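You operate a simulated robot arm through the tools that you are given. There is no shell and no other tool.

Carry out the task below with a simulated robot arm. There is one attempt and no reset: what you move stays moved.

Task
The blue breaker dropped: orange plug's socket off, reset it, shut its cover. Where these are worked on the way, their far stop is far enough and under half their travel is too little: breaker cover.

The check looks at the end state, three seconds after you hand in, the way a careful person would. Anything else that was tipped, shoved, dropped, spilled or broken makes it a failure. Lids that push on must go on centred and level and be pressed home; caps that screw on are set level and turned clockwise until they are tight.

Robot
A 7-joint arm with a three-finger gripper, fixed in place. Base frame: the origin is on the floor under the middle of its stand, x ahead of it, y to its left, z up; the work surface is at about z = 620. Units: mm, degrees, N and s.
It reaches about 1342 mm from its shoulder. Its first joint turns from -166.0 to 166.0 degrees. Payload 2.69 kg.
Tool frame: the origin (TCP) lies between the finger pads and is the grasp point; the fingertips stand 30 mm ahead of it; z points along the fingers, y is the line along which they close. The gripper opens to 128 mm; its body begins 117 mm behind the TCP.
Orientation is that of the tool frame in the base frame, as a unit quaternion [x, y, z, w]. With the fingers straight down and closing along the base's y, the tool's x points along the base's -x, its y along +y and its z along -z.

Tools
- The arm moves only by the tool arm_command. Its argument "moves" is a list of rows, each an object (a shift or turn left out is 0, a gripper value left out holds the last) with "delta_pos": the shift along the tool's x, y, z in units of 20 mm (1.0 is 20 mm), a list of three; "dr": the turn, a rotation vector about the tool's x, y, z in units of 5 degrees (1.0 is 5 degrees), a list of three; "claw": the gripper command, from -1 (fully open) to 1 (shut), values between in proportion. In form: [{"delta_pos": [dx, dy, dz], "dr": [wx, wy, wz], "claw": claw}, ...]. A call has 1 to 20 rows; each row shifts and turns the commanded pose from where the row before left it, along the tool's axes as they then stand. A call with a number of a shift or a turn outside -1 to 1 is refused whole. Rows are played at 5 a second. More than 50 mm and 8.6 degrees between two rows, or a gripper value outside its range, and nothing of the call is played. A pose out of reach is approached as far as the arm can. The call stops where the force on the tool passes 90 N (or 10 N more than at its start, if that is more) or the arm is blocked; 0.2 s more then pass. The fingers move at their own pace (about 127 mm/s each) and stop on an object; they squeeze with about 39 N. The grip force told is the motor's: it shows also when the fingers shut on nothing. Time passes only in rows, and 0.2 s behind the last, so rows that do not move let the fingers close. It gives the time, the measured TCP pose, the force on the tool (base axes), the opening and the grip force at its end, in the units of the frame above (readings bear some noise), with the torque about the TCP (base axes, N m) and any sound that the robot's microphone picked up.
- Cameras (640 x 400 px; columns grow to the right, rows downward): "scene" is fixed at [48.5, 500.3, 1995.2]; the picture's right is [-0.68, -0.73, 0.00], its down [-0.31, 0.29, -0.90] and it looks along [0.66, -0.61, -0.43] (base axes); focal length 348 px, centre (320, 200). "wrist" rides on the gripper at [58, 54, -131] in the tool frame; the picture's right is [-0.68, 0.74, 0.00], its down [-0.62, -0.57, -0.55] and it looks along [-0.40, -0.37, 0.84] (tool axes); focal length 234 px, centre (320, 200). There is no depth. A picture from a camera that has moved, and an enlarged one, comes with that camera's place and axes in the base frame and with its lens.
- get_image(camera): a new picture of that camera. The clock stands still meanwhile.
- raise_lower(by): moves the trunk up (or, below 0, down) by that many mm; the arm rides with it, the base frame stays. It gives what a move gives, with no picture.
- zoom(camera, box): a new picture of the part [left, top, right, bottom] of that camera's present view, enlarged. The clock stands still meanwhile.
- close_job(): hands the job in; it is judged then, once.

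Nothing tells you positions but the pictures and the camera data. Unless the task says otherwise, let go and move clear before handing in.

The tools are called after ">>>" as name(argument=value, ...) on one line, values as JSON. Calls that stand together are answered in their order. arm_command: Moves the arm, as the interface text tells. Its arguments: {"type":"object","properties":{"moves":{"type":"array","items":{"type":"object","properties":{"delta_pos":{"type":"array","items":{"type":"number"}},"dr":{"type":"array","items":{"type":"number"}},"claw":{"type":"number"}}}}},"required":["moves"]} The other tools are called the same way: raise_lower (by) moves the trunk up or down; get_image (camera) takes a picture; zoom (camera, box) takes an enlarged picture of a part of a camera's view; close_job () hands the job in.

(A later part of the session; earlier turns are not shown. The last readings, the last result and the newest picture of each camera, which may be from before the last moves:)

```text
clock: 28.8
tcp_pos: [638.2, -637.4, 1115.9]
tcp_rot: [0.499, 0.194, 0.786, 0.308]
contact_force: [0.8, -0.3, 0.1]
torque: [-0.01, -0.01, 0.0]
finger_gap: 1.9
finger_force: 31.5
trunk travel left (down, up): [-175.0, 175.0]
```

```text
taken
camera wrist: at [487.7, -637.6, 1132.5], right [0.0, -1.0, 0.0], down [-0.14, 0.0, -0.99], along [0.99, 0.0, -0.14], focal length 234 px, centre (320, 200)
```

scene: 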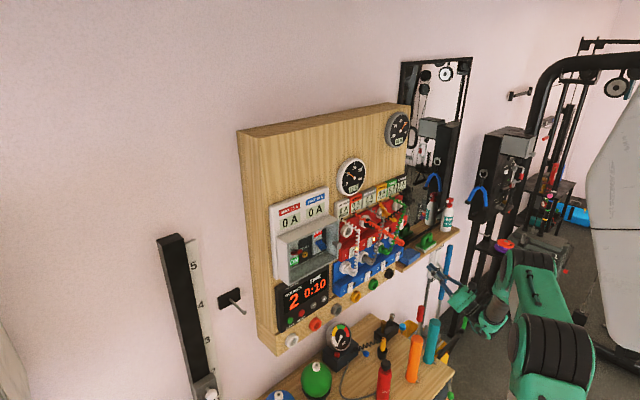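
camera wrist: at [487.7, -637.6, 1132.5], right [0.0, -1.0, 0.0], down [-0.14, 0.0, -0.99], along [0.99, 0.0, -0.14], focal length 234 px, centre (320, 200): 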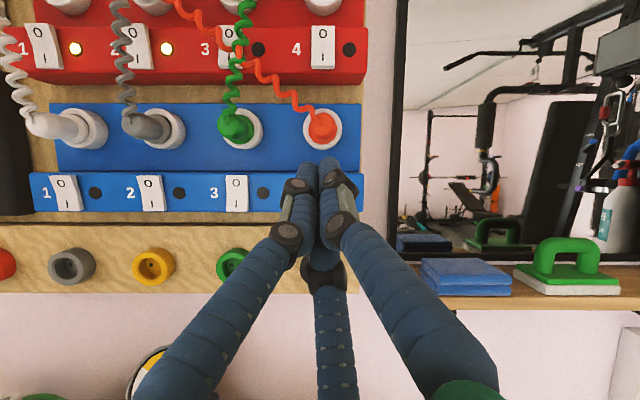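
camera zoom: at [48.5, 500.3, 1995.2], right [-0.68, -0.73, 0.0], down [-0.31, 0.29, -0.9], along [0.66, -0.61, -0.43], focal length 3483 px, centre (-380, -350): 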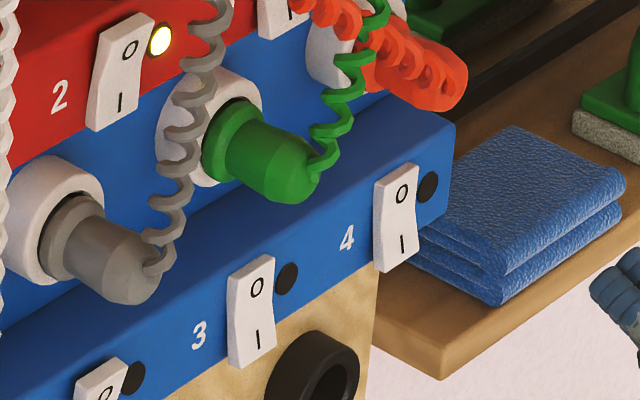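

Switch 4 is now off, matching switch 3. Next I'll level the tool, open the gripper and move to face the breaker cover's knob.

>>> arm_command(moves=[{"delta_pos": [0, 0, -0.4], "dr": [0.676, -0.737, 0]}, {"delta_pos": [0, 0, -0.4], "dr": [0.676, -0.737, 0]}, {"delta_pos": [0, 0, -0.4], "dr": [0.676, -0.737, 0]}, {"delta_pos": [0, 0, -0.4], "dr": [0.676, -0.737, 0]}, {"dr": [0.676, -0.737, 0]}, {"delta_pos": [0.936, -0.29, 0]}, {"delta_pos": [0.936, -0.29, 0]}, {"delta_pos": [0.936, -0.29, 0]}, {"delta_pos": [0.936, -0.29, 0]}, {"delta_pos": [0.936, -0.29, 0]}, {"delta_pos": [0.936, -0.29, 0]}, {"delta_pos": [0.936, -0.29, 0]}, {"delta_pos": [0.936, -0.29, 0]}, {"delta_pos": [0.936, -0.29, 0]}, {"delta_pos": [0.936, -0.29, 0]}])

>>> arm_command(moves=[{"delta_pos": [0.936, -0.29, 0]}, {"delta_pos": [0.936, -0.29, 0]}, {"delta_pos": [0.936, -0.29, 0]}, {"delta_pos": [0.936, -0.29, 0]}, {"delta_pos": [0.936, -0.29, 0]}, {"delta_pos": [0.936, -0.29, 0]}, {"delta_pos": [0.936, -0.29, 0]}, {"delta_pos": [0.936, -0.29, 0]}, {"delta_pos": [0.936, -0.29, 0]}, {"delta_pos": [0.936, -0.29, 0]}, {"delta_pos": [0.936, -0.29, 0]}])

>>> get_image(camera="wrist")

```text
clock: 32.0
tcp_pos: [607.4, -470.3, 1204.5]
tcp_rot: [0.658, 0.258, 0.659, 0.257]
contact_force: [0.5, -0.6, 0.7]
torque: [0.03, -0.01, -0.01]
finger_gap: 2.0
finger_force: 31.0
trunk travel left (down, up): [-175.0, 175.0]
```

```text
clock: 34.4
tcp_pos: [606.3, -283.5, 1316.5]
tcp_rot: [0.658, 0.258, 0.659, 0.258]
contact_force: [0.6, -0.1, -0.8]
torque: [0.0, -0.01, 0.02]
finger_gap: 2.1
finger_force: 32.0
trunk travel left (down, up): [-175.0, 175.0]
```

```text
taken
camera wrist: at [476.5, -282.2, 1393.5], right [0.0, -1.0, 0.0], down [-0.55, 0.0, -0.84], along [0.84, 0.0, -0.55], focal length 234 px, centre (320, 200)
```

wrist: 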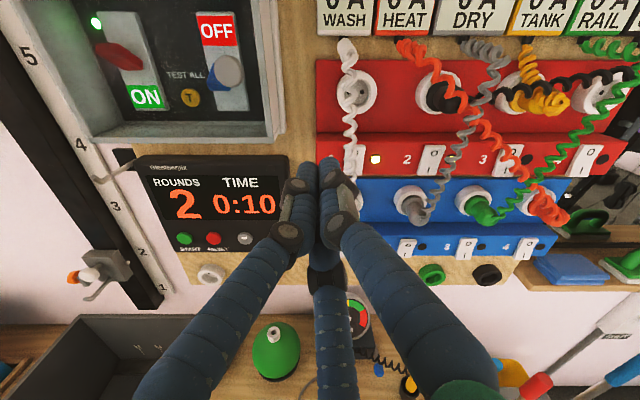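

I'll move the rest of the way to face the knob and open the fingers.

>>> zoom(camera="wrist", box=[40, 0, 290, 160])

>>> arm_command(moves=[{"delta_pos": [0.817, -0.195, 0], "claw": -0.3}, {"delta_pos": [0.817, -0.195, 0]}, {"delta_pos": [0.817, -0.195, 0]}, {"delta_pos": [0.817, -0.195, 0]}, {"delta_pos": [0.817, -0.195, 0]}, {"delta_pos": [0.817, -0.195, 0]}])

>>> get_image(camera="wrist")

>>> zoom(camera="scene", box=[260, 190, 400, 300])

```text
2.50 times, centred on (165, 80) of wrist
camera zoom: at [476.5, -282.2, 1393.5], right [0.0, -1.0, 0.0], down [-0.55, 0.0, -0.84], along [0.84, 0.0, -0.55], focal length 585 px, centre (708, 500)
```

zoom: 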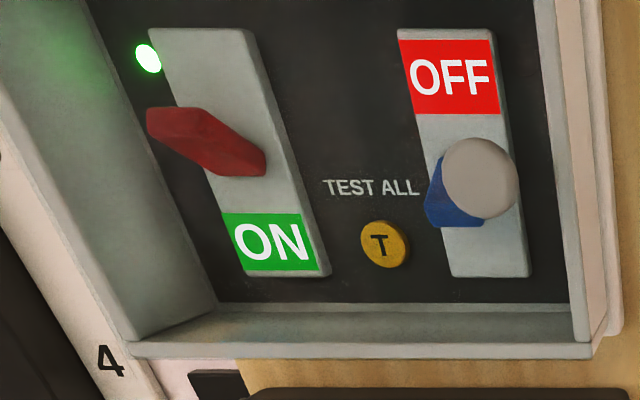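

```text
clock: 35.8
tcp_pos: [606.9, -199.0, 1369.5]
tcp_rot: [0.657, 0.258, 0.66, 0.258]
contact_force: [0.1, -0.4, -0.5]
torque: [0.01, -0.01, 0.0]
finger_gap: 83.5
finger_force: 0.0
trunk travel left (down, up): [-175.0, 175.0]
```

```text
taken
camera wrist: at [477.5, -197.9, 1448.4], right [0.0, -1.0, 0.0], down [-0.55, 0.0, -0.84], along [0.84, 0.0, -0.55], focal length 234 px, centre (320, 200)
```

wrist: 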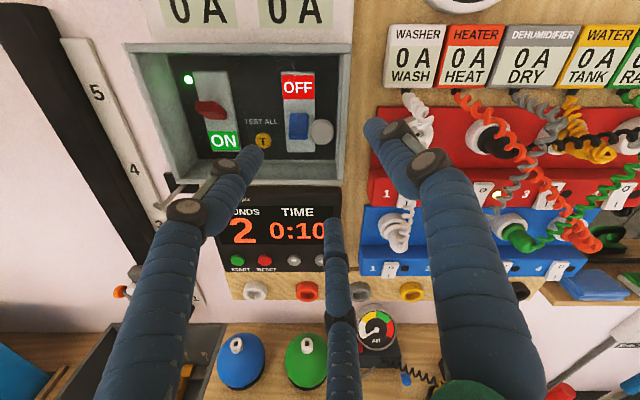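

```text
3.64 times, centred on (330, 245) of scene
camera zoom: at [48.5, 500.3, 1995.2], right [-0.68, -0.73, 0.0], down [-0.31, 0.29, -0.9], along [0.66, -0.61, -0.43], focal length 1267 px, centre (284, 36)
```

zoom: 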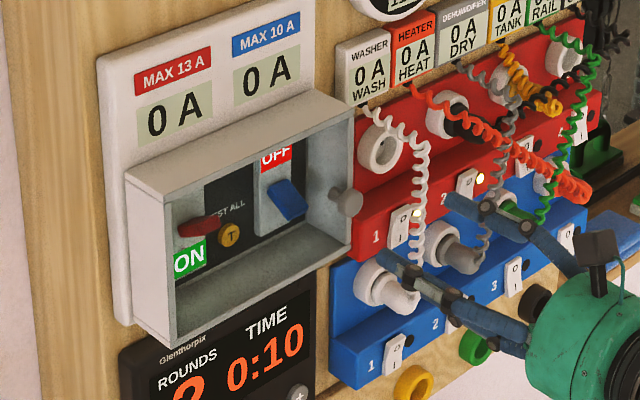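

The tool is lined up with the knob. I'll zoom in on the knob to fix its place precisely.

>>> zoom(camera="wrist", box=[270, 90, 370, 190])

>>> zoom(camera="wrist", box=[110, 30, 370, 200])

>>> zoom(camera="scene", box=[280, 205, 350, 275])

```text
4.00 times, centred on (320, 140) of wrist
camera zoom: at [477.5, -197.9, 1448.4], right [0.0, -1.0, 0.0], down [-0.55, 0.0, -0.84], along [0.84, 0.0, -0.55], focal length 937 px, centre (320, 440)
```

zoom: 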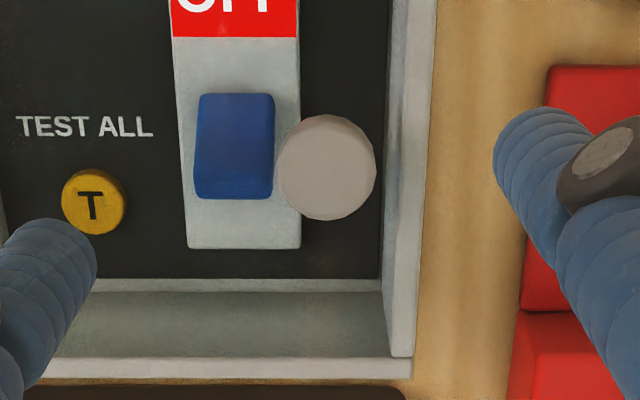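

```text
2.35 times, centred on (240, 115) of wrist
camera zoom: at [477.5, -197.9, 1448.4], right [0.0, -1.0, 0.0], down [-0.55, 0.0, -0.84], along [0.84, 0.0, -0.55], focal length 551 px, centre (508, 400)
```

zoom: 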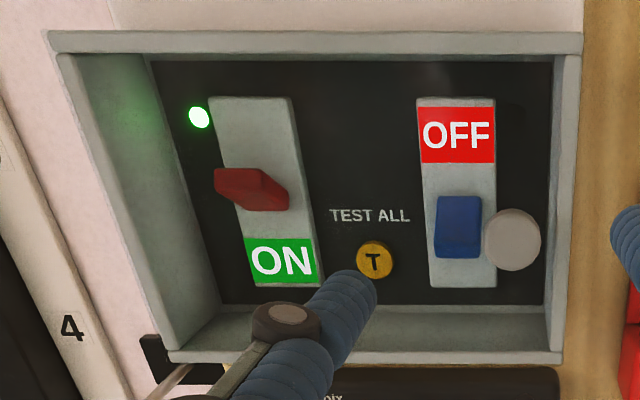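

```text
5.71 times, centred on (315, 240) of scene
camera zoom: at [48.5, 500.3, 1995.2], right [-0.68, -0.73, 0.0], down [-0.31, 0.29, -0.9], along [0.66, -0.61, -0.43], focal length 1990 px, centre (349, -29)
```

zoom: 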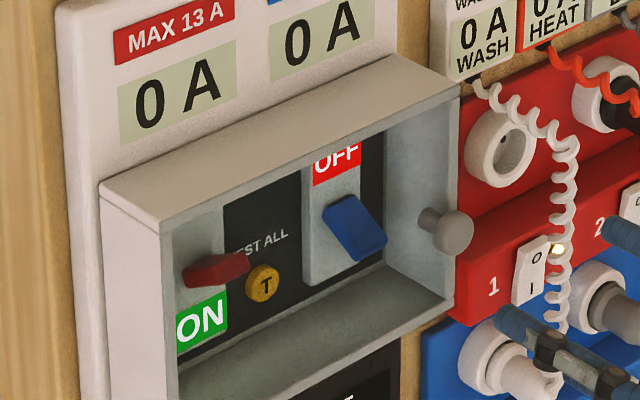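

Knob head front centre ≈ (717,-199,1375), about 26 mm across. I'll advance with the fingers open around it.

>>> arm_command(moves=[{"delta_pos": [0.05, 0.046, 0.97]}, {"delta_pos": [0.05, 0.046, 0.97]}, {"delta_pos": [0.05, 0.046, 0.97]}, {"delta_pos": [0.05, 0.046, 0.97]}])

>>> get_image(camera="wrist")

>>> zoom(camera="scene", box=[280, 205, 380, 285])

```text
clock: 36.8
tcp_pos: [685.3, -200.2, 1376.6]
tcp_rot: [0.658, 0.257, 0.659, 0.257]
contact_force: [-0.9, -0.1, -0.1]
torque: [-0.01, -0.01, -0.03]
finger_gap: 83.2
finger_force: 0.2
trunk travel left (down, up): [-175.0, 175.0]
```

```text
taken
camera wrist: at [555.5, -198.7, 1455.2], right [0.0, -1.0, 0.0], down [-0.55, 0.0, -0.84], along [0.84, 0.0, -0.55], focal length 234 px, centre (320, 200)
```

wrist: 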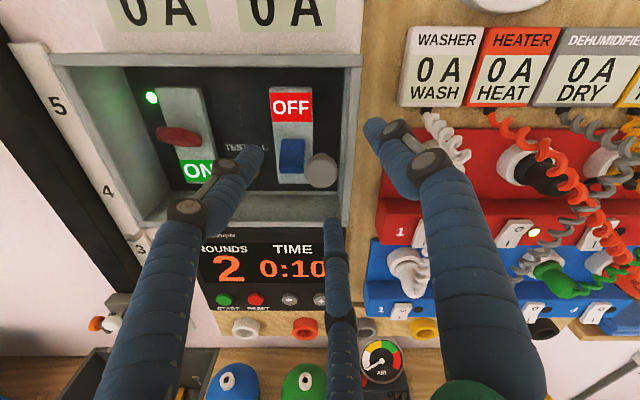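

```text
5.00 times, centred on (330, 245) of scene
camera zoom: at [48.5, 500.3, 1995.2], right [-0.68, -0.73, 0.0], down [-0.31, 0.29, -0.9], along [0.66, -0.61, -0.43], focal length 1742 px, centre (270, -25)
```

zoom: 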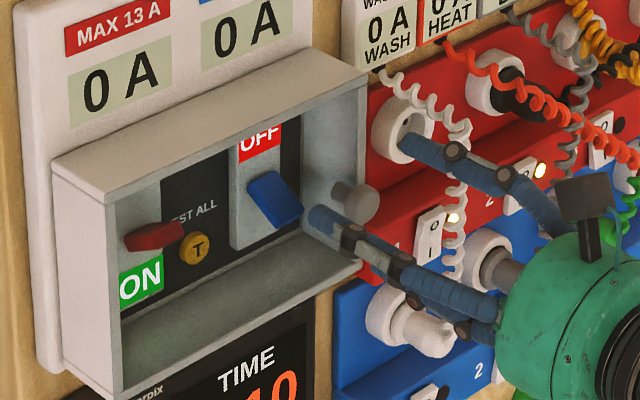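

The knob is right on the tool axis. I'll advance 18 mm more and close on it.

>>> arm_command(moves=[{"delta_pos": [0, 0, 0.45]}, {"delta_pos": [0, 0, 0.45]}, {"claw": 1}, {"claw": 1}, {"claw": 1}, {"claw": 1}])

>>> get_image(camera="wrist")

>>> zoom(camera="scene", box=[280, 205, 380, 285])

```text
clock: 38.2
tcp_pos: [702.1, -201.3, 1375.2]
tcp_rot: [0.658, 0.257, 0.659, 0.258]
contact_force: [-3.3, -1.6, -8.7]
torque: [-0.03, 0.15, 0.02]
finger_gap: 24.6
finger_force: 44.8
trunk travel left (down, up): [-175.0, 175.0]
```

```text
taken
camera wrist: at [573.1, -199.5, 1454.0], right [0.0, -1.0, 0.0], down [-0.55, 0.0, -0.84], along [0.84, 0.0, -0.55], focal length 234 px, centre (320, 200)
```

wrist: 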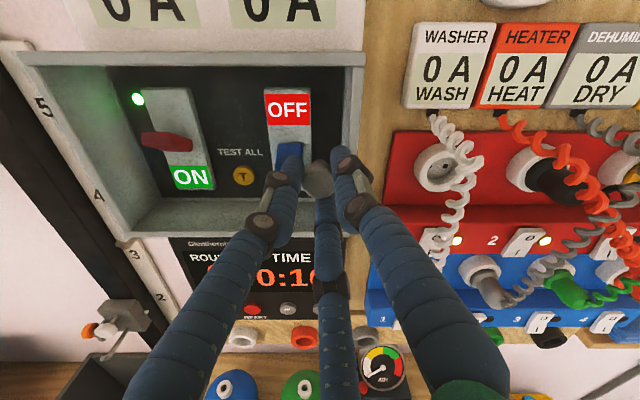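

```text
5.00 times, centred on (330, 245) of scene
camera zoom: at [48.5, 500.3, 1995.2], right [-0.68, -0.73, 0.0], down [-0.31, 0.29, -0.9], along [0.66, -0.61, -0.43], focal length 1742 px, centre (270, -25)
```

zoom: 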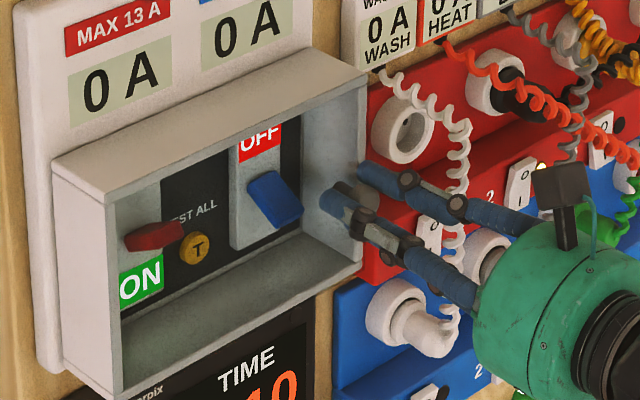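

I have the knob. I'll pull gently along an arc about a presumed left-hand hinge, a small step first, to learn how the cover moves.

>>> arm_command(moves=[{"delta_pos": [0.03, -0.033, -0.197], "dr": [-0.184, -0.169, 0]}, {"delta_pos": [0.03, -0.033, -0.197], "dr": [-0.184, -0.169, 0]}, {"delta_pos": [0.03, -0.033, -0.197], "dr": [-0.184, -0.169, 0]}])

>>> zoom(camera="scene", box=[270, 205, 370, 295])

>>> get_image(camera="wrist")

```text
clock: 39.0
tcp_pos: [691.4, -194.5, 1375.0]
tcp_rot: [0.665, 0.235, 0.651, 0.281]
contact_force: [1.4, 9.6, -2.1]
torque: [-0.03, 0.03, 0.92]
finger_gap: 24.2
finger_force: 44.7
trunk travel left (down, up): [-175.0, 175.0]
```

```text
4.44 times, centred on (320, 250) of scene
camera zoom: at [48.5, 500.3, 1995.2], right [-0.68, -0.73, 0.0], down [-0.31, 0.29, -0.9], along [0.66, -0.61, -0.43], focal length 1548 px, centre (320, -22)
```

zoom: 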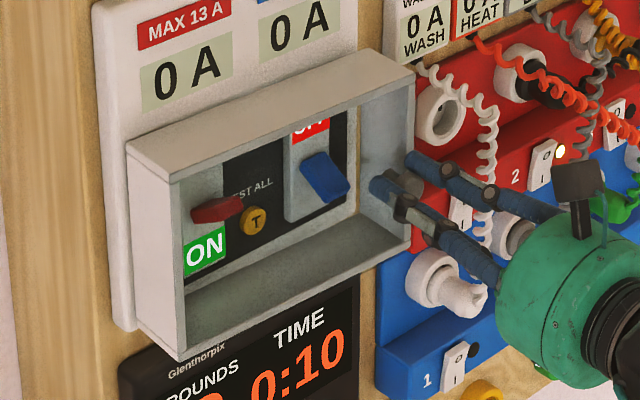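

```text
taken
camera wrist: at [562.4, -185.2, 1453.6], right [-0.06, -1.0, 0.0], down [-0.55, 0.03, -0.84], along [0.84, -0.06, -0.55], focal length 234 px, centre (320, 200)
```

wrist: 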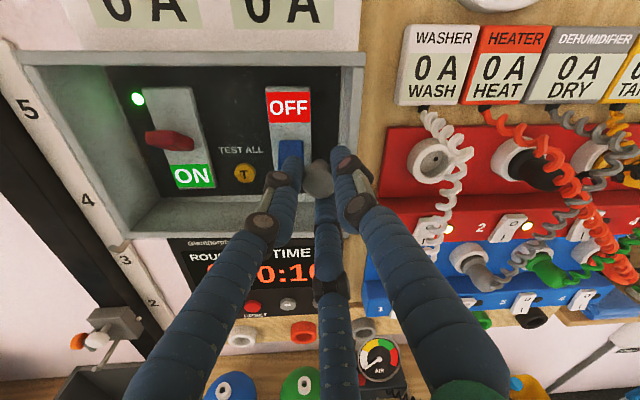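

The knob comes along freely. I'll continue the arc in moderate steps and watch the forces.

>>> arm_command(moves=[{"delta_pos": [0.065, -0.07, -0.393], "dr": [-0.368, -0.338, 0]}, {"delta_pos": [0.065, -0.07, -0.393], "dr": [-0.368, -0.338, 0]}, {"delta_pos": [0.065, -0.07, -0.393], "dr": [-0.368, -0.338, 0]}, {"delta_pos": [0.065, -0.07, -0.393], "dr": [-0.368, -0.338, 0]}])

>>> zoom(camera="scene", box=[270, 205, 370, 295])

>>> get_image(camera="wrist")

```text
clock: 40.0
tcp_pos: [660.4, -189.4, 1354.6]
tcp_rot: [0.696, 0.194, 0.615, 0.315]
contact_force: [-2.4, -2.2, -69.8]
torque: [-0.39, 1.58, -1.23]
finger_gap: 2.0
finger_force: 31.9
out of reach, approached as far as the arm can: row 3, 4
trunk travel left (down, up): [-175.0, 175.0]
```

```text
4.44 times, centred on (320, 250) of scene
camera zoom: at [48.5, 500.3, 1995.2], right [-0.68, -0.73, 0.0], down [-0.31, 0.29, -0.9], along [0.66, -0.61, -0.43], focal length 1548 px, centre (320, -22)
```

zoom: 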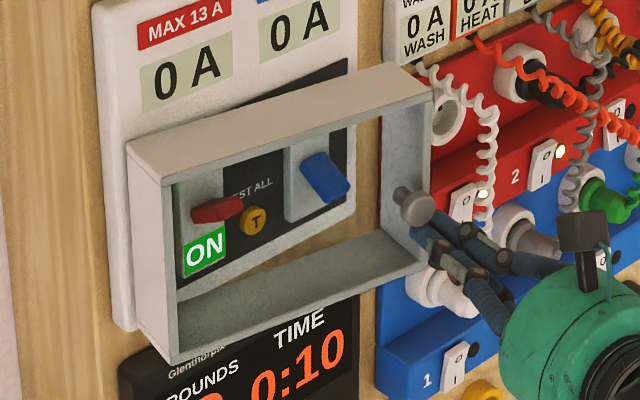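

```text
taken
camera wrist: at [537.2, -162.9, 1438.3], right [-0.2, -0.98, 0.0], down [-0.57, 0.12, -0.81], along [0.79, -0.16, -0.59], focal length 234 px, centre (320, 200)
```

wrist: 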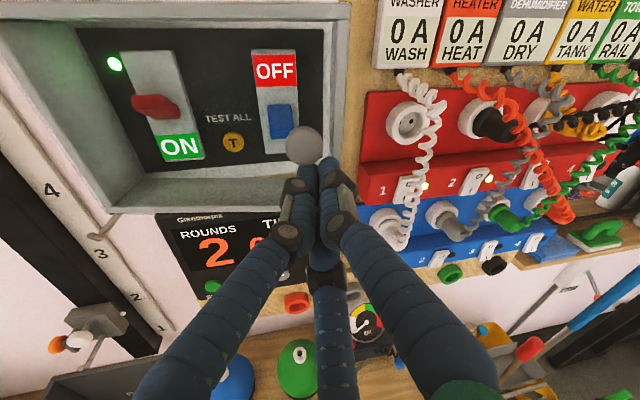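

The whole grey frame is the cover, hinged at its left back edge; it has opened a little, but the arm ran out of reach (too folded) and the fingers slipped under the knob. I'll ease off first and look at the arm's posture.

>>> arm_command(moves=[{"delta_pos": [-0.4, -0.35, 0]}, {"delta_pos": [-0.4, -0.35, 0]}])

>>> get_image(camera="scene")

>>> get_image(camera="wrist")

```text
clock: 40.6
tcp_pos: [658.7, -199.7, 1357.5]
tcp_rot: [0.689, 0.179, 0.62, 0.328]
contact_force: [-13.5, -19.9, -52.4]
torque: [-0.11, 1.84, -0.08]
finger_gap: 2.2
finger_force: 31.1
out of reach, approached as far as the arm can: row 1, 2
trunk travel left (down, up): [-175.0, 175.0]
```

```text
taken
```

scene: 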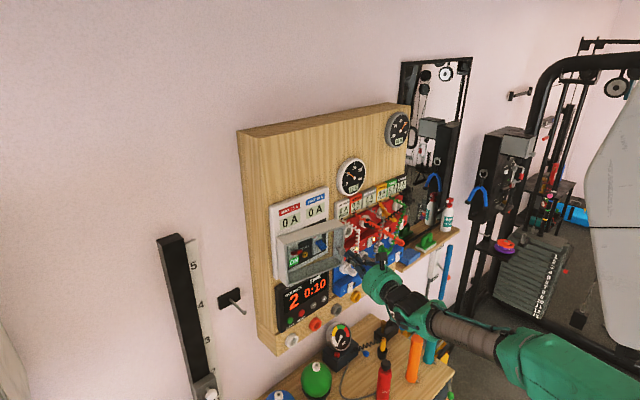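

```text
taken
camera wrist: at [534.0, -169.9, 1438.4], right [-0.23, -0.97, 0.0], down [-0.54, 0.13, -0.83], along [0.81, -0.19, -0.56], focal length 234 px, centre (320, 200)
```

wrist: 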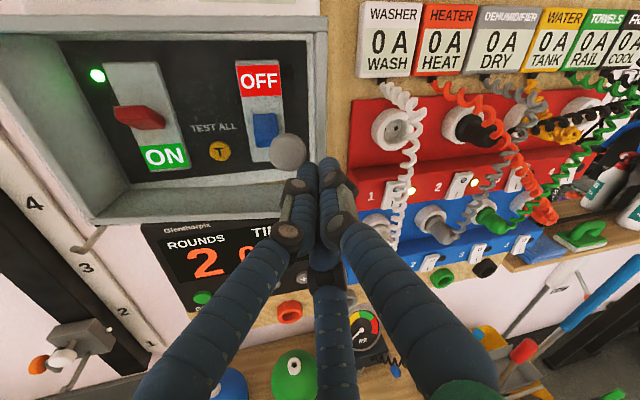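

The gripper is still pushing up under the knob. Lowering the trunk a little moves everything straight down without changing the arm's posture, which frees it safely.

>>> raise_lower(by=-50)

>>> get_image(camera="wrist")

>>> zoom(camera="scene", box=[260, 195, 460, 325])

```text
clock: 41.5
tcp_pos: [659.7, -198.2, 1319.1]
tcp_rot: [0.682, 0.181, 0.625, 0.332]
contact_force: [0.1, 1.0, -0.3]
torque: [-0.02, 0.0, -0.03]
finger_gap: 2.2
finger_force: 31.8
trunk travel left (down, up): [-125.0, 225.0]
```

```text
taken
camera wrist: at [532.9, -166.5, 1397.9], right [-0.23, -0.97, 0.0], down [-0.53, 0.12, -0.84], along [0.82, -0.19, -0.55], focal length 234 px, centre (320, 200)
```

wrist: 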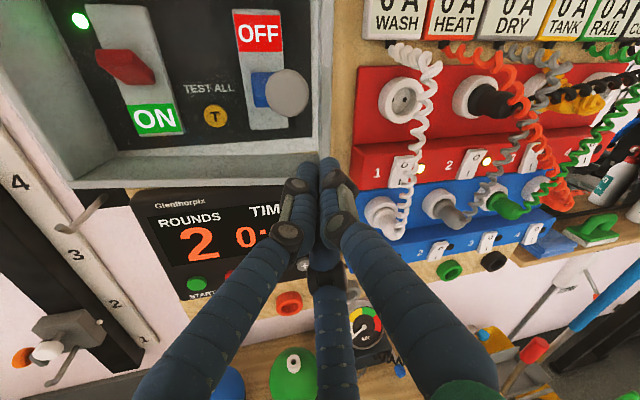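

```text
3.08 times, centred on (360, 260) of scene
camera zoom: at [48.5, 500.3, 1995.2], right [-0.68, -0.73, 0.0], down [-0.31, 0.29, -0.9], along [0.66, -0.61, -0.43], focal length 1072 px, centre (197, 15)
```

zoom: 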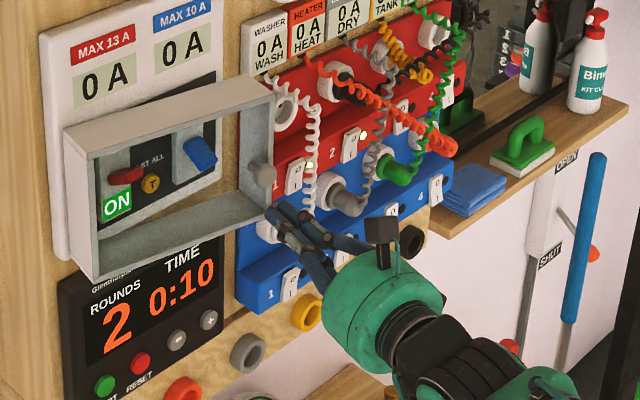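

The gripper is free now and the cover stands about 9° open. I suspect the tool-roll joint is near its stop, so I'll pull back a little and roll the tool back 30° to regain freedom.

>>> arm_command(moves=[{"dr": [0, 0, -1]}, {"dr": [0, 0, -1]}, {"dr": [0, 0, -1]}, {"dr": [0, 0, -1]}, {"dr": [0, 0, -1]}, {"dr": [0, 0, -1]}])

```text
clock: 42.9
tcp_pos: [658.3, -197.7, 1317.7]
tcp_rot: [0.614, 0.352, 0.517, 0.482]
contact_force: [-0.3, 0.1, -0.1]
torque: [-0.01, -0.03, 0.01]
finger_gap: 1.9
finger_force: 31.2
trunk travel left (down, up): [-125.0, 225.0]
```

That worked without any complaint. I'll test pulling back with more yaw, as the door arc will need, here in the free space below the knob.

>>> arm_command(moves=[{"delta_pos": [0, 0, -1]}, {"delta_pos": [0, 0, -1]}, {"delta_pos": [0, 0, -1]}])

>>> get_image(camera="wrist")

```text
clock: 43.7
tcp_pos: [600.5, -184.2, 1318.7]
tcp_rot: [0.615, 0.35, 0.518, 0.481]
contact_force: [0.1, -0.1, 0.3]
torque: [0.02, -0.02, -0.05]
finger_gap: 1.9
finger_force: 31.6
trunk travel left (down, up): [-125.0, 225.0]
```

```text
taken
camera wrist: at [483.7, -114.3, 1386.5], right [-0.2, -0.84, 0.5], down [-0.63, -0.28, -0.72], along [0.75, -0.46, -0.47], focal length 234 px, centre (320, 200)
```

wrist: 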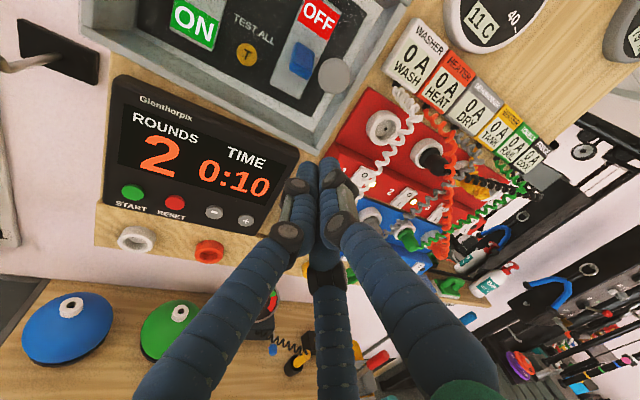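

Reach is fine now, so the roll joint was the limit. I'll set the roll so the fingers close vertically (tool x = left, y = up), open them, and line up again in front of the knob at about (689,-184,1375).

>>> arm_command(moves=[{"dr": [0, 0, -1]}, {"dr": [0, 0, -1]}, {"dr": [0, 0, -1]}, {"dr": [0, 0, -0.5], "claw": -0.3}, {"dr": [0, 0.8, 0]}, {"delta_pos": [0.24, 0.933, 0.457]}, {"delta_pos": [0.24, 0.933, 0.457]}, {"delta_pos": [0.24, 0.933, 0.457]}])

>>> get_image(camera="wrist")

>>> zoom(camera="scene", box=[260, 195, 460, 325])

```text
clock: 45.5
tcp_pos: [629.1, -174.7, 1373.7]
tcp_rot: [0.537, 0.459, 0.457, 0.54]
contact_force: [-0.8, 0.2, 0.7]
torque: [0.02, 0.0, -0.03]
finger_gap: 83.0
finger_force: 0.0
trunk travel left (down, up): [-125.0, 225.0]
```

```text
taken
camera wrist: at [511.2, -96.0, 1426.3], right [-0.11, -0.67, 0.74], down [-0.64, -0.52, -0.56], along [0.76, -0.53, -0.37], focal length 234 px, centre (320, 200)
```

wrist: 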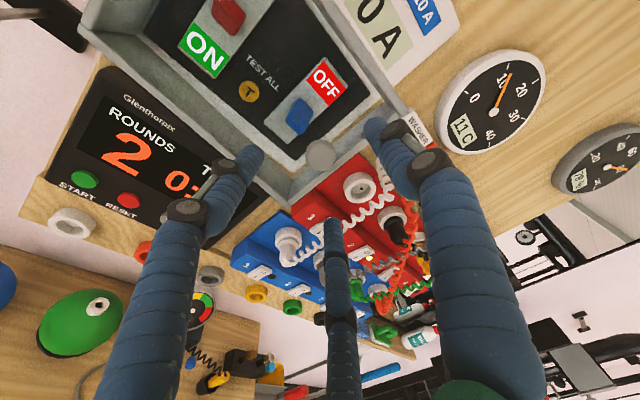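

```text
3.08 times, centred on (360, 260) of scene
camera zoom: at [48.5, 500.3, 1995.2], right [-0.68, -0.73, 0.0], down [-0.31, 0.29, -0.9], along [0.66, -0.61, -0.43], focal length 1072 px, centre (197, 15)
```

zoom: 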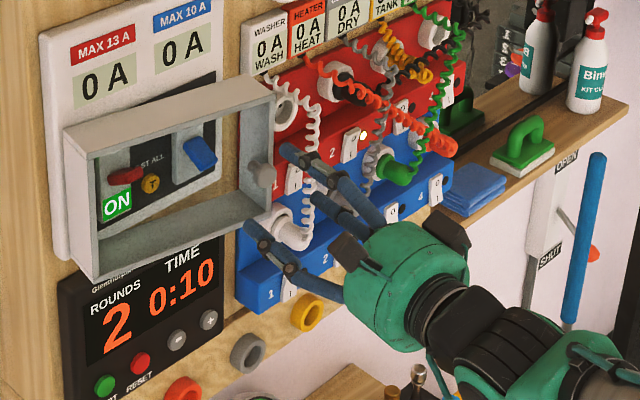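

The knob lies on the tool axis again. I'll advance 46 mm and close on it.

>>> arm_command(moves=[{"delta_pos": [0, 0.03, 0.77]}, {"delta_pos": [0, 0.03, 0.77]}, {"delta_pos": [0, 0.03, 0.77]}])

>>> get_image(camera="wrist")

```text
clock: 46.3
tcp_pos: [674.6, -183.2, 1375.9]
tcp_rot: [0.539, 0.459, 0.458, 0.538]
contact_force: [-0.5, 0.3, -0.5]
torque: [0.01, -0.01, 0.0]
finger_gap: 83.2
finger_force: 0.1
trunk travel left (down, up): [-125.0, 225.0]
```

```text
taken
camera wrist: at [556.0, -103.5, 1429.8], right [-0.11, -0.67, 0.74], down [-0.64, -0.52, -0.56], along [0.76, -0.53, -0.37], focal length 234 px, centre (320, 200)
```

wrist: 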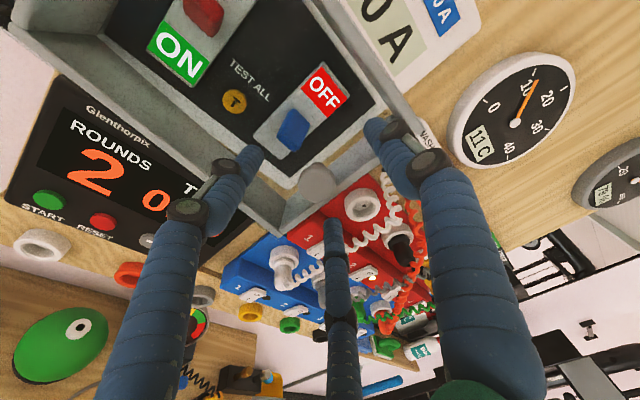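

The knob sits between the fingers. Closing.

>>> arm_command(moves=[{"delta_pos": [0, 0, 0.1], "claw": 1}, {"claw": 1}, {"claw": 1}, {"claw": 1}, {"claw": 1}])

>>> get_image(camera="wrist")

```text
clock: 47.5
tcp_pos: [677.3, -181.9, 1374.6]
tcp_rot: [0.538, 0.46, 0.457, 0.539]
contact_force: [0.2, 2.1, -10.3]
torque: [-0.02, 0.12, 0.34]
finger_gap: 24.1
finger_force: 45.1
trunk travel left (down, up): [-125.0, 225.0]
```

```text
taken
camera wrist: at [558.5, -103.2, 1428.6], right [-0.11, -0.67, 0.74], down [-0.64, -0.52, -0.56], along [0.76, -0.53, -0.37], focal length 234 px, centre (320, 200)
```

wrist: 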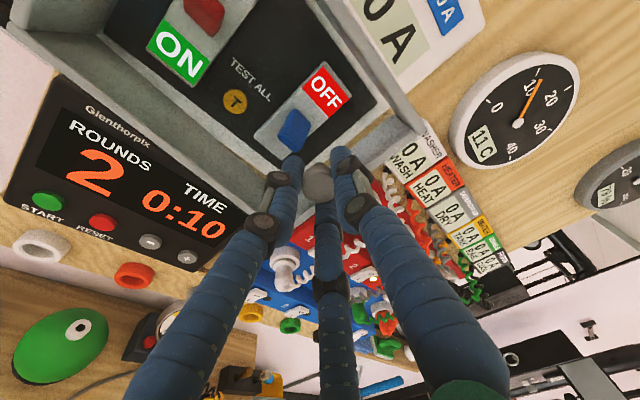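

Gripped (24 mm). Now I'll swing along the arc about the hinge at about (796,-18), 10° at first.

>>> arm_command(moves=[{"delta_pos": [0.216, 0, -0.386], "dr": [0, -0.5, 0]}, {"delta_pos": [0.216, 0, -0.386], "dr": [0, -0.5, 0]}, {"delta_pos": [0.216, 0, -0.386], "dr": [0, -0.5, 0]}, {"delta_pos": [0.216, 0, -0.386], "dr": [0, -0.5, 0]}])

>>> get_image(camera="wrist")

>>> zoom(camera="scene", box=[260, 195, 460, 325])

```text
clock: 48.1
tcp_pos: [674.6, -180.9, 1374.5]
tcp_rot: [0.551, 0.446, 0.443, 0.549]
contact_force: [8.2, 3.8, 14.3]
torque: [-0.02, -0.1, -0.99]
finger_gap: 24.6
finger_force: 44.6
out of reach, approached as far as the arm can: row 2
trunk travel left (down, up): [-125.0, 225.0]
stopped in row 2: the force on the tool passed its limit at 97 N (the readings are from after the stop); the commanded pose is now the measured one
```

```text
taken
camera wrist: at [561.5, -95.4, 1429.0], right [-0.14, -0.66, 0.74], down [-0.67, -0.49, -0.56], along [0.73, -0.57, -0.38], focal length 234 px, centre (320, 200)
```

wrist: 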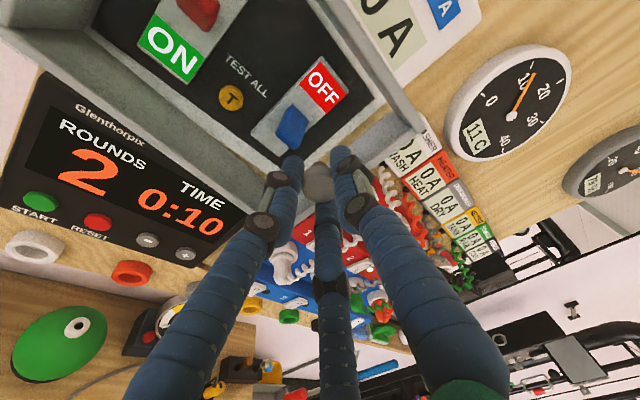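

```text
3.08 times, centred on (360, 260) of scene
camera zoom: at [48.5, 500.3, 1995.2], right [-0.68, -0.73, 0.0], down [-0.31, 0.29, -0.9], along [0.66, -0.61, -0.43], focal length 1072 px, centre (197, 15)
```

zoom: 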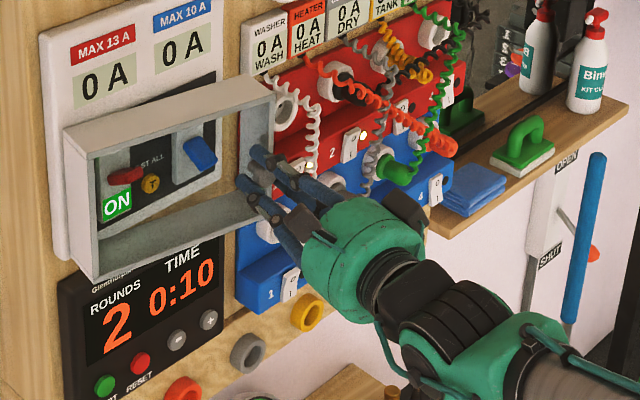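

The arm ran out of its yaw range again. I'll keep hold of the knob but stop turning the tool clockwise — even easing it back slightly — and just translate along the arc.

>>> arm_command(moves=[{"delta_pos": [0.1, 0, -0.2], "dr": [0, 0.3, 0]}, {"delta_pos": [0.175, 0, -0.39], "dr": [0, 0.3, 0]}, {"delta_pos": [0.175, 0, -0.39], "dr": [0, 0.2, 0]}])

>>> get_image(camera="wrist")

```text
clock: 48.9
tcp_pos: [654.7, -169.3, 1374.9]
tcp_rot: [0.538, 0.464, 0.46, 0.533]
contact_force: [7.4, 1.6, 28.1]
torque: [-0.04, -0.36, -0.8]
finger_gap: 24.5
finger_force: 44.7
trunk travel left (down, up): [-125.0, 225.0]
```

```text
taken
camera wrist: at [537.0, -91.8, 1429.4], right [-0.09, -0.67, 0.74], down [-0.64, -0.53, -0.56], along [0.77, -0.52, -0.38], focal length 234 px, centre (320, 200)
```

wrist: 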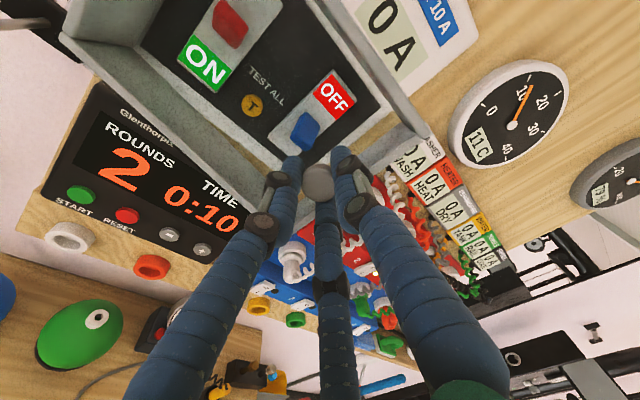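

The cover is following (about 17° open now). I'll continue the arc by translation.

>>> arm_command(moves=[{"delta_pos": [0.24, 0.03, -0.37]}, {"delta_pos": [0.26, 0.03, -0.36]}, {"delta_pos": [0.28, 0, -0.35]}])

>>> get_image(camera="wrist")

>>> zoom(camera="scene", box=[260, 195, 460, 325])

```text
clock: 49.7
tcp_pos: [635.2, -152.6, 1375.6]
tcp_rot: [0.537, 0.465, 0.46, 0.532]
contact_force: [-5.2, -11.4, 31.1]
torque: [-0.04, -0.42, -1.02]
finger_gap: 23.7
finger_force: 45.1
trunk travel left (down, up): [-125.0, 225.0]
```

```text
taken
camera wrist: at [515.8, -74.3, 1429.7], right [-0.09, -0.67, 0.74], down [-0.64, -0.53, -0.56], along [0.77, -0.52, -0.38], focal length 234 px, centre (320, 200)
```

wrist: 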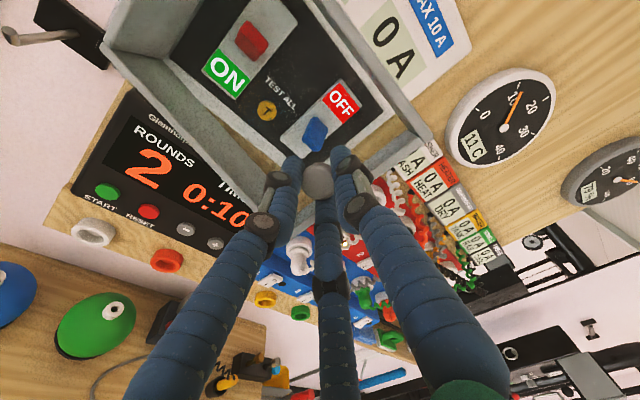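

```text
3.08 times, centred on (360, 260) of scene
camera zoom: at [48.5, 500.3, 1995.2], right [-0.68, -0.73, 0.0], down [-0.31, 0.29, -0.9], along [0.66, -0.61, -0.43], focal length 1072 px, centre (197, 15)
```

zoom: 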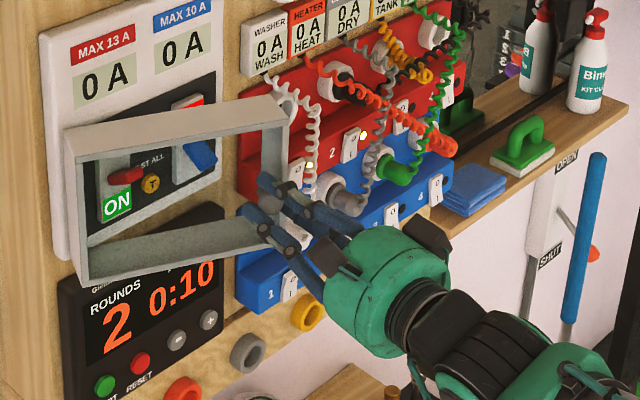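

The cover is now about 25° open and still in hand. Continuing along the arc.

>>> arm_command(moves=[{"delta_pos": [0.3, 0, -0.35]}, {"delta_pos": [0.32, 0, -0.34]}, {"delta_pos": [0.34, 0, -0.33]}, {"delta_pos": [0.36, 0, -0.32]}])

>>> get_image(camera="wrist")

>>> zoom(camera="scene", box=[260, 195, 460, 325])

```text
clock: 50.7
tcp_pos: [610.4, -124.7, 1374.9]
tcp_rot: [0.538, 0.464, 0.461, 0.532]
contact_force: [-32.8, -29.8, 32.3]
torque: [-0.28, -0.74, -1.6]
finger_gap: 24.5
finger_force: 44.6
trunk travel left (down, up): [-125.0, 225.0]
```

```text
taken
camera wrist: at [491.4, -47.2, 1429.4], right [-0.09, -0.67, 0.73], down [-0.64, -0.53, -0.56], along [0.77, -0.52, -0.38], focal length 234 px, centre (320, 200)
```

wrist: 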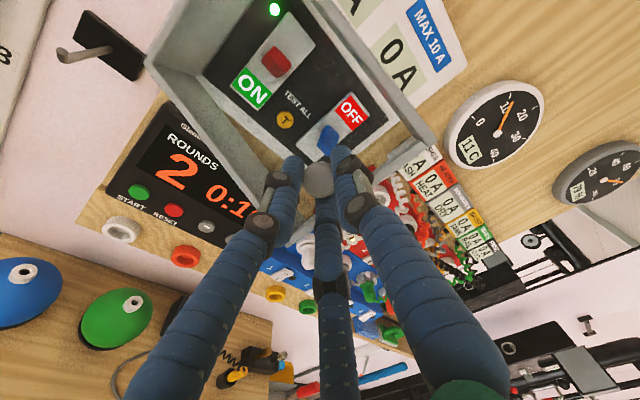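

```text
3.08 times, centred on (360, 260) of scene
camera zoom: at [48.5, 500.3, 1995.2], right [-0.68, -0.73, 0.0], down [-0.31, 0.29, -0.9], along [0.66, -0.61, -0.43], focal length 1072 px, centre (197, 15)
```

zoom: 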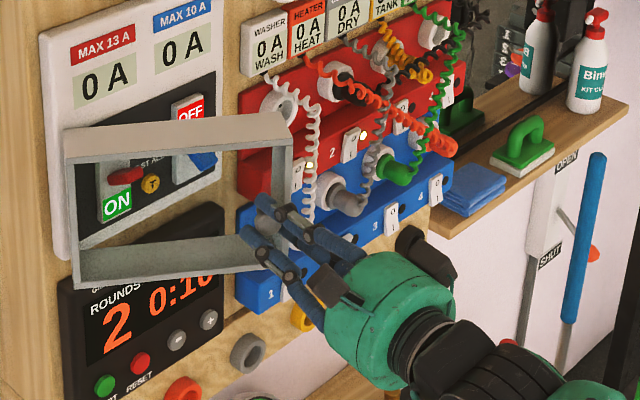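

The cover is about 36° open but the knob is twisting in the grip, so I'll let go here, back off, and push the cover further from behind its free edge.

>>> arm_command(moves=[{"claw": -0.2}, {"claw": -0.2}, {"claw": -0.2}, {"delta_pos": [0, 0, -0.5]}, {"delta_pos": [0, 0, -1]}, {"delta_pos": [-0.3, 0, -1]}, {"delta_pos": [-0.3, 0, -1]}])

>>> get_image(camera="wrist")

>>> zoom(camera="scene", box=[260, 195, 460, 325])

```text
clock: 52.3
tcp_pos: [542.7, -123.7, 1372.5]
tcp_rot: [0.538, 0.465, 0.46, 0.532]
contact_force: [0.1, 0.3, -0.4]
torque: [0.02, -0.01, 0.01]
finger_gap: 77.0
finger_force: 0.0
trunk travel left (down, up): [-125.0, 225.0]
```

```text
taken
camera wrist: at [424.5, -46.7, 1428.3], right [-0.09, -0.67, 0.74], down [-0.64, -0.53, -0.56], along [0.76, -0.52, -0.38], focal length 234 px, centre (320, 200)
```

wrist: 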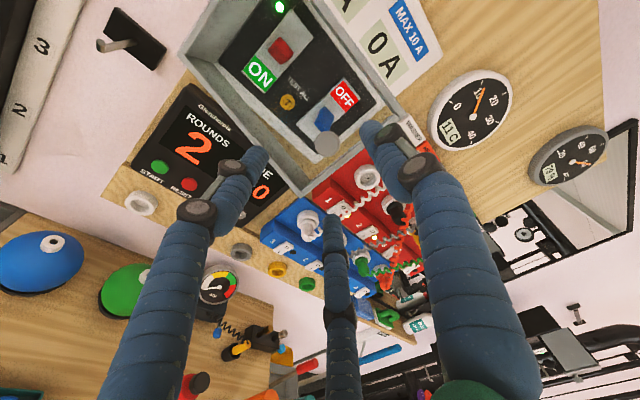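

```text
3.08 times, centred on (360, 260) of scene
camera zoom: at [48.5, 500.3, 1995.2], right [-0.68, -0.73, 0.0], down [-0.31, 0.29, -0.9], along [0.66, -0.61, -0.43], focal length 1072 px, centre (197, 15)
```

zoom: 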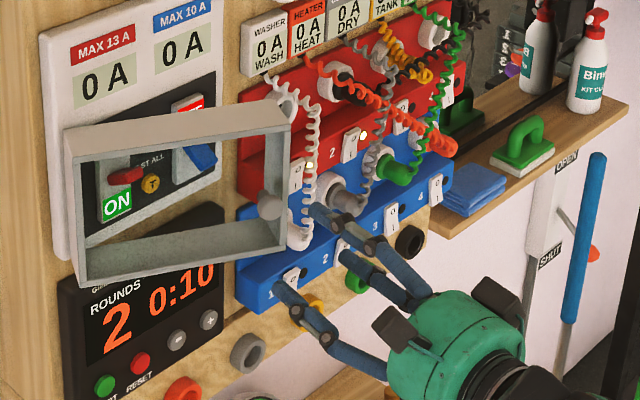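

The cover seems to have fallen back a bit. I'll wait a second to see whether it keeps closing by itself.

>>> arm_command(moves=[{"claw": -0.2}, {"claw": -0.2}, {"claw": -0.2}, {"claw": -0.2}, {"claw": -0.2}])

>>> zoom(camera="scene", box=[260, 195, 460, 325])

>>> zoom(camera="wrist", box=[200, 50, 440, 220])

```text
clock: 53.5
tcp_pos: [543.6, -123.3, 1372.5]
tcp_rot: [0.537, 0.466, 0.46, 0.532]
contact_force: [-0.4, 0.0, -0.2]
torque: [-0.01, 0.02, -0.01]
finger_gap: 76.6
finger_force: 0.0
trunk travel left (down, up): [-125.0, 225.0]
```

```text
3.08 times, centred on (360, 260) of scene
camera zoom: at [48.5, 500.3, 1995.2], right [-0.68, -0.73, 0.0], down [-0.31, 0.29, -0.9], along [0.66, -0.61, -0.43], focal length 1072 px, centre (197, 15)
```

zoom: 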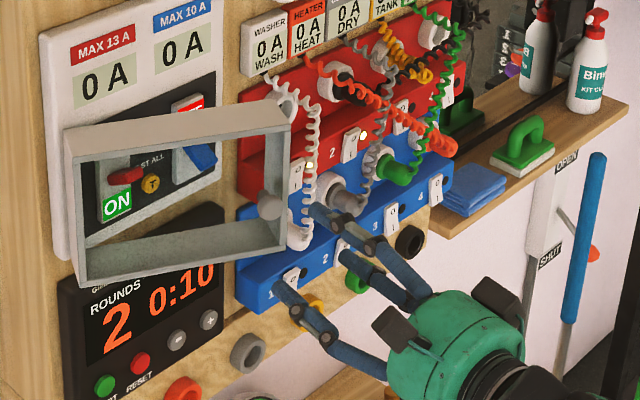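

```text
2.35 times, centred on (320, 135) of wrist
camera zoom: at [424.5, -46.6, 1428.5], right [-0.09, -0.67, 0.74], down [-0.64, -0.53, -0.56], along [0.76, -0.52, -0.38], focal length 551 px, centre (320, 353)
```

zoom: 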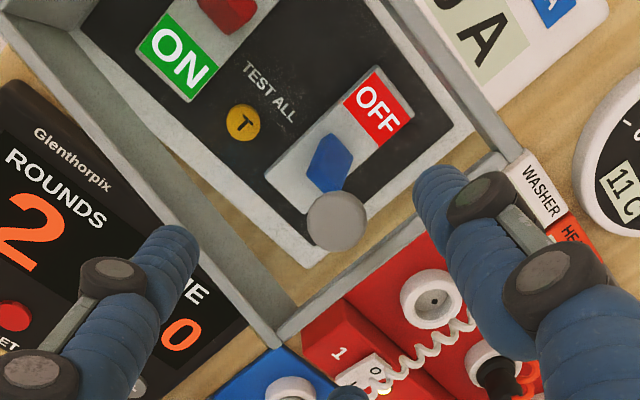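

The cover stays where it's left (friction hinge, ~27°). I'll close the fingers, go around to the right of its free edge and turn the tool to point forward-left, ready to slip behind the edge.

>>> arm_command(moves=[{"claw": 1}, {"claw": 1}, {"delta_pos": [-0.9225, 0.034, 0.3]}, {"delta_pos": [-0.9225, 0.034, 0.3]}, {"delta_pos": [-0.9225, 0.034, 0.4]}, {"delta_pos": [-0.9225, 0.034, 0.4]}, {"delta_pos": [-0.9225, 0.034, 0.5]}, {"delta_pos": [-0.9225, 0.034, 0.6]}, {"delta_pos": [-0.9225, 0.034, 0.7]}, {"delta_pos": [-0.9225, 0.034, 0.72]}])

>>> arm_command(moves=[{"dr": [0, 0.954, 0]}, {"dr": [0, 0.954, 0]}, {"dr": [0, 0.954, 0]}, {"dr": [0, 0.954, 0]}, {"dr": [0, 0.954, 0]}, {"dr": [0, 0.954, 0]}, {"dr": [0, 0.954, 0]}])

>>> get_image(camera="wrist")

>>> zoom(camera="scene", box=[260, 195, 460, 325])

```text
clock: 55.7
tcp_pos: [600.5, -282.5, 1379.3]
tcp_rot: [0.538, 0.465, 0.46, 0.532]
contact_force: [-0.2, 1.1, 0.2]
torque: [-0.03, -0.02, 0.01]
finger_gap: 2.1
finger_force: 31.6
trunk travel left (down, up): [-125.0, 225.0]
```

```text
clock: 57.3
tcp_pos: [600.2, -284.1, 1373.6]
tcp_rot: [0.387, 0.597, 0.595, 0.373]
contact_force: [-0.4, -1.9, 0.6]
torque: [-0.01, 0.0, 0.08]
finger_gap: 2.4
finger_force: 31.9
trunk travel left (down, up): [-125.0, 225.0]
```

```text
taken
camera wrist: at [458.9, -286.6, 1429.6], right [0.3, -0.62, 0.73], down [-0.25, -0.79, -0.57], along [0.92, -0.01, -0.39], focal length 234 px, centre (320, 200)
```

wrist: 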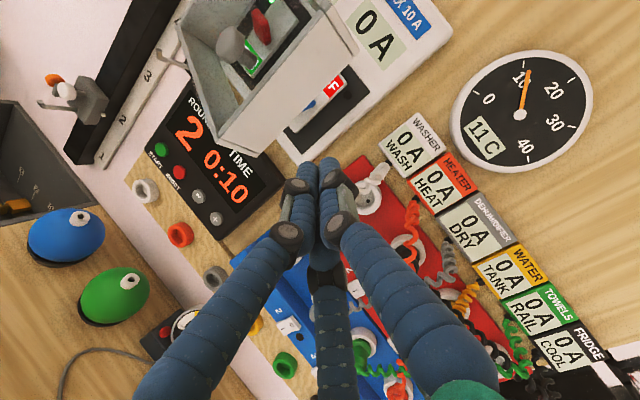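

```text
3.08 times, centred on (360, 260) of scene
camera zoom: at [48.5, 500.3, 1995.2], right [-0.68, -0.73, 0.0], down [-0.31, 0.29, -0.9], along [0.66, -0.61, -0.43], focal length 1072 px, centre (197, 15)
```

zoom: 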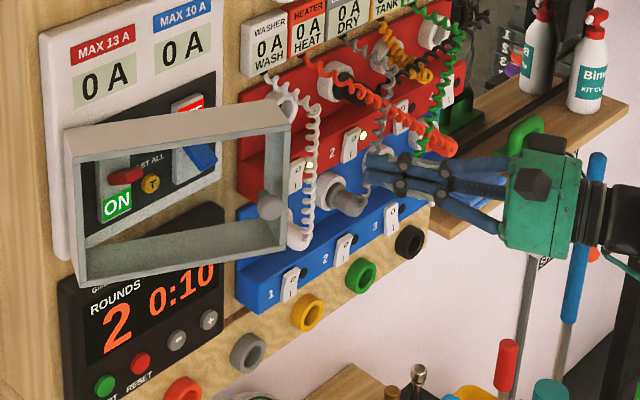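

Now pointing forward-left with the free edge in view. I'll zoom in to check the gap before inserting.

>>> zoom(camera="wrist", box=[160, 0, 420, 200])

```text
2.00 times, centred on (290, 100) of wrist
camera zoom: at [458.9, -286.6, 1429.6], right [0.3, -0.62, 0.73], down [-0.25, -0.79, -0.57], along [0.92, -0.01, -0.39], focal length 468 px, centre (380, 400)
```

zoom: 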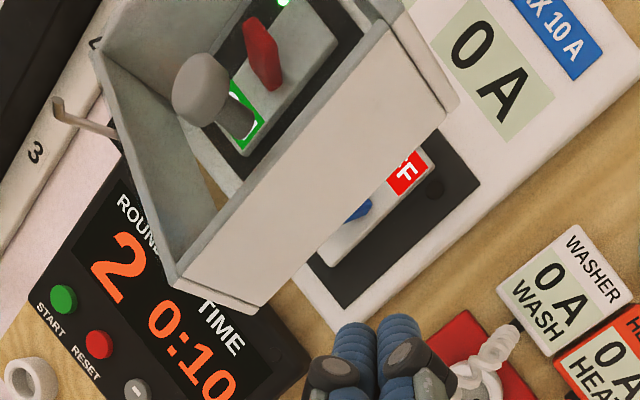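

The gap is clear: advancing along the tool axis brings the fingertips behind the cover's free edge with ~10 mm to spare. I'll advance 120 mm.

>>> arm_command(moves=[{"delta_pos": [0, 0, 1]}, {"delta_pos": [0, 0, 1]}, {"delta_pos": [0, 0, 1]}, {"delta_pos": [0, 0, 1]}])

>>> get_image(camera="wrist")

>>> zoom(camera="scene", box=[260, 195, 460, 325])

```text
clock: 58.3
tcp_pos: [672.3, -244.6, 1376.7]
tcp_rot: [0.383, 0.598, 0.595, 0.376]
contact_force: [-0.1, 0.9, 0.7]
torque: [-0.01, 0.02, -0.05]
finger_gap: 2.1
finger_force: 31.0
trunk travel left (down, up): [-125.0, 225.0]
```

```text
taken
camera wrist: at [532.1, -246.4, 1432.6], right [0.3, -0.61, 0.73], down [-0.24, -0.79, -0.56], along [0.92, -0.01, -0.38], focal length 234 px, centre (320, 200)
```

wrist: 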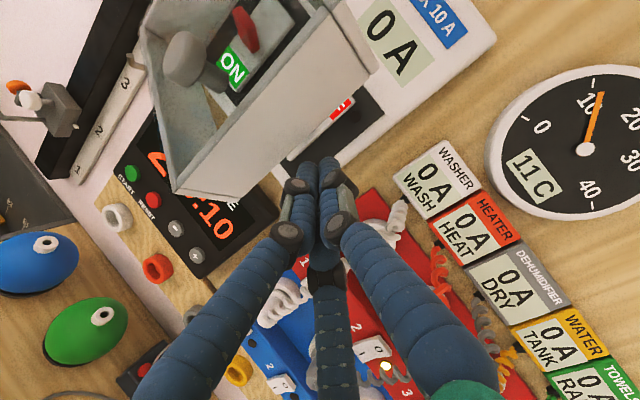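

```text
3.08 times, centred on (360, 260) of scene
camera zoom: at [48.5, 500.3, 1995.2], right [-0.68, -0.73, 0.0], down [-0.31, 0.29, -0.9], along [0.66, -0.61, -0.43], focal length 1072 px, centre (197, 15)
```

zoom: 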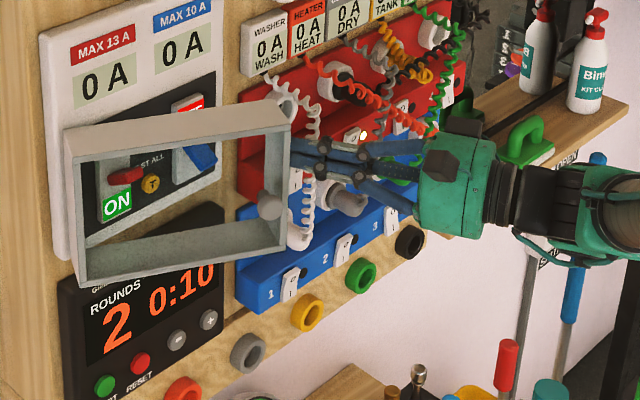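

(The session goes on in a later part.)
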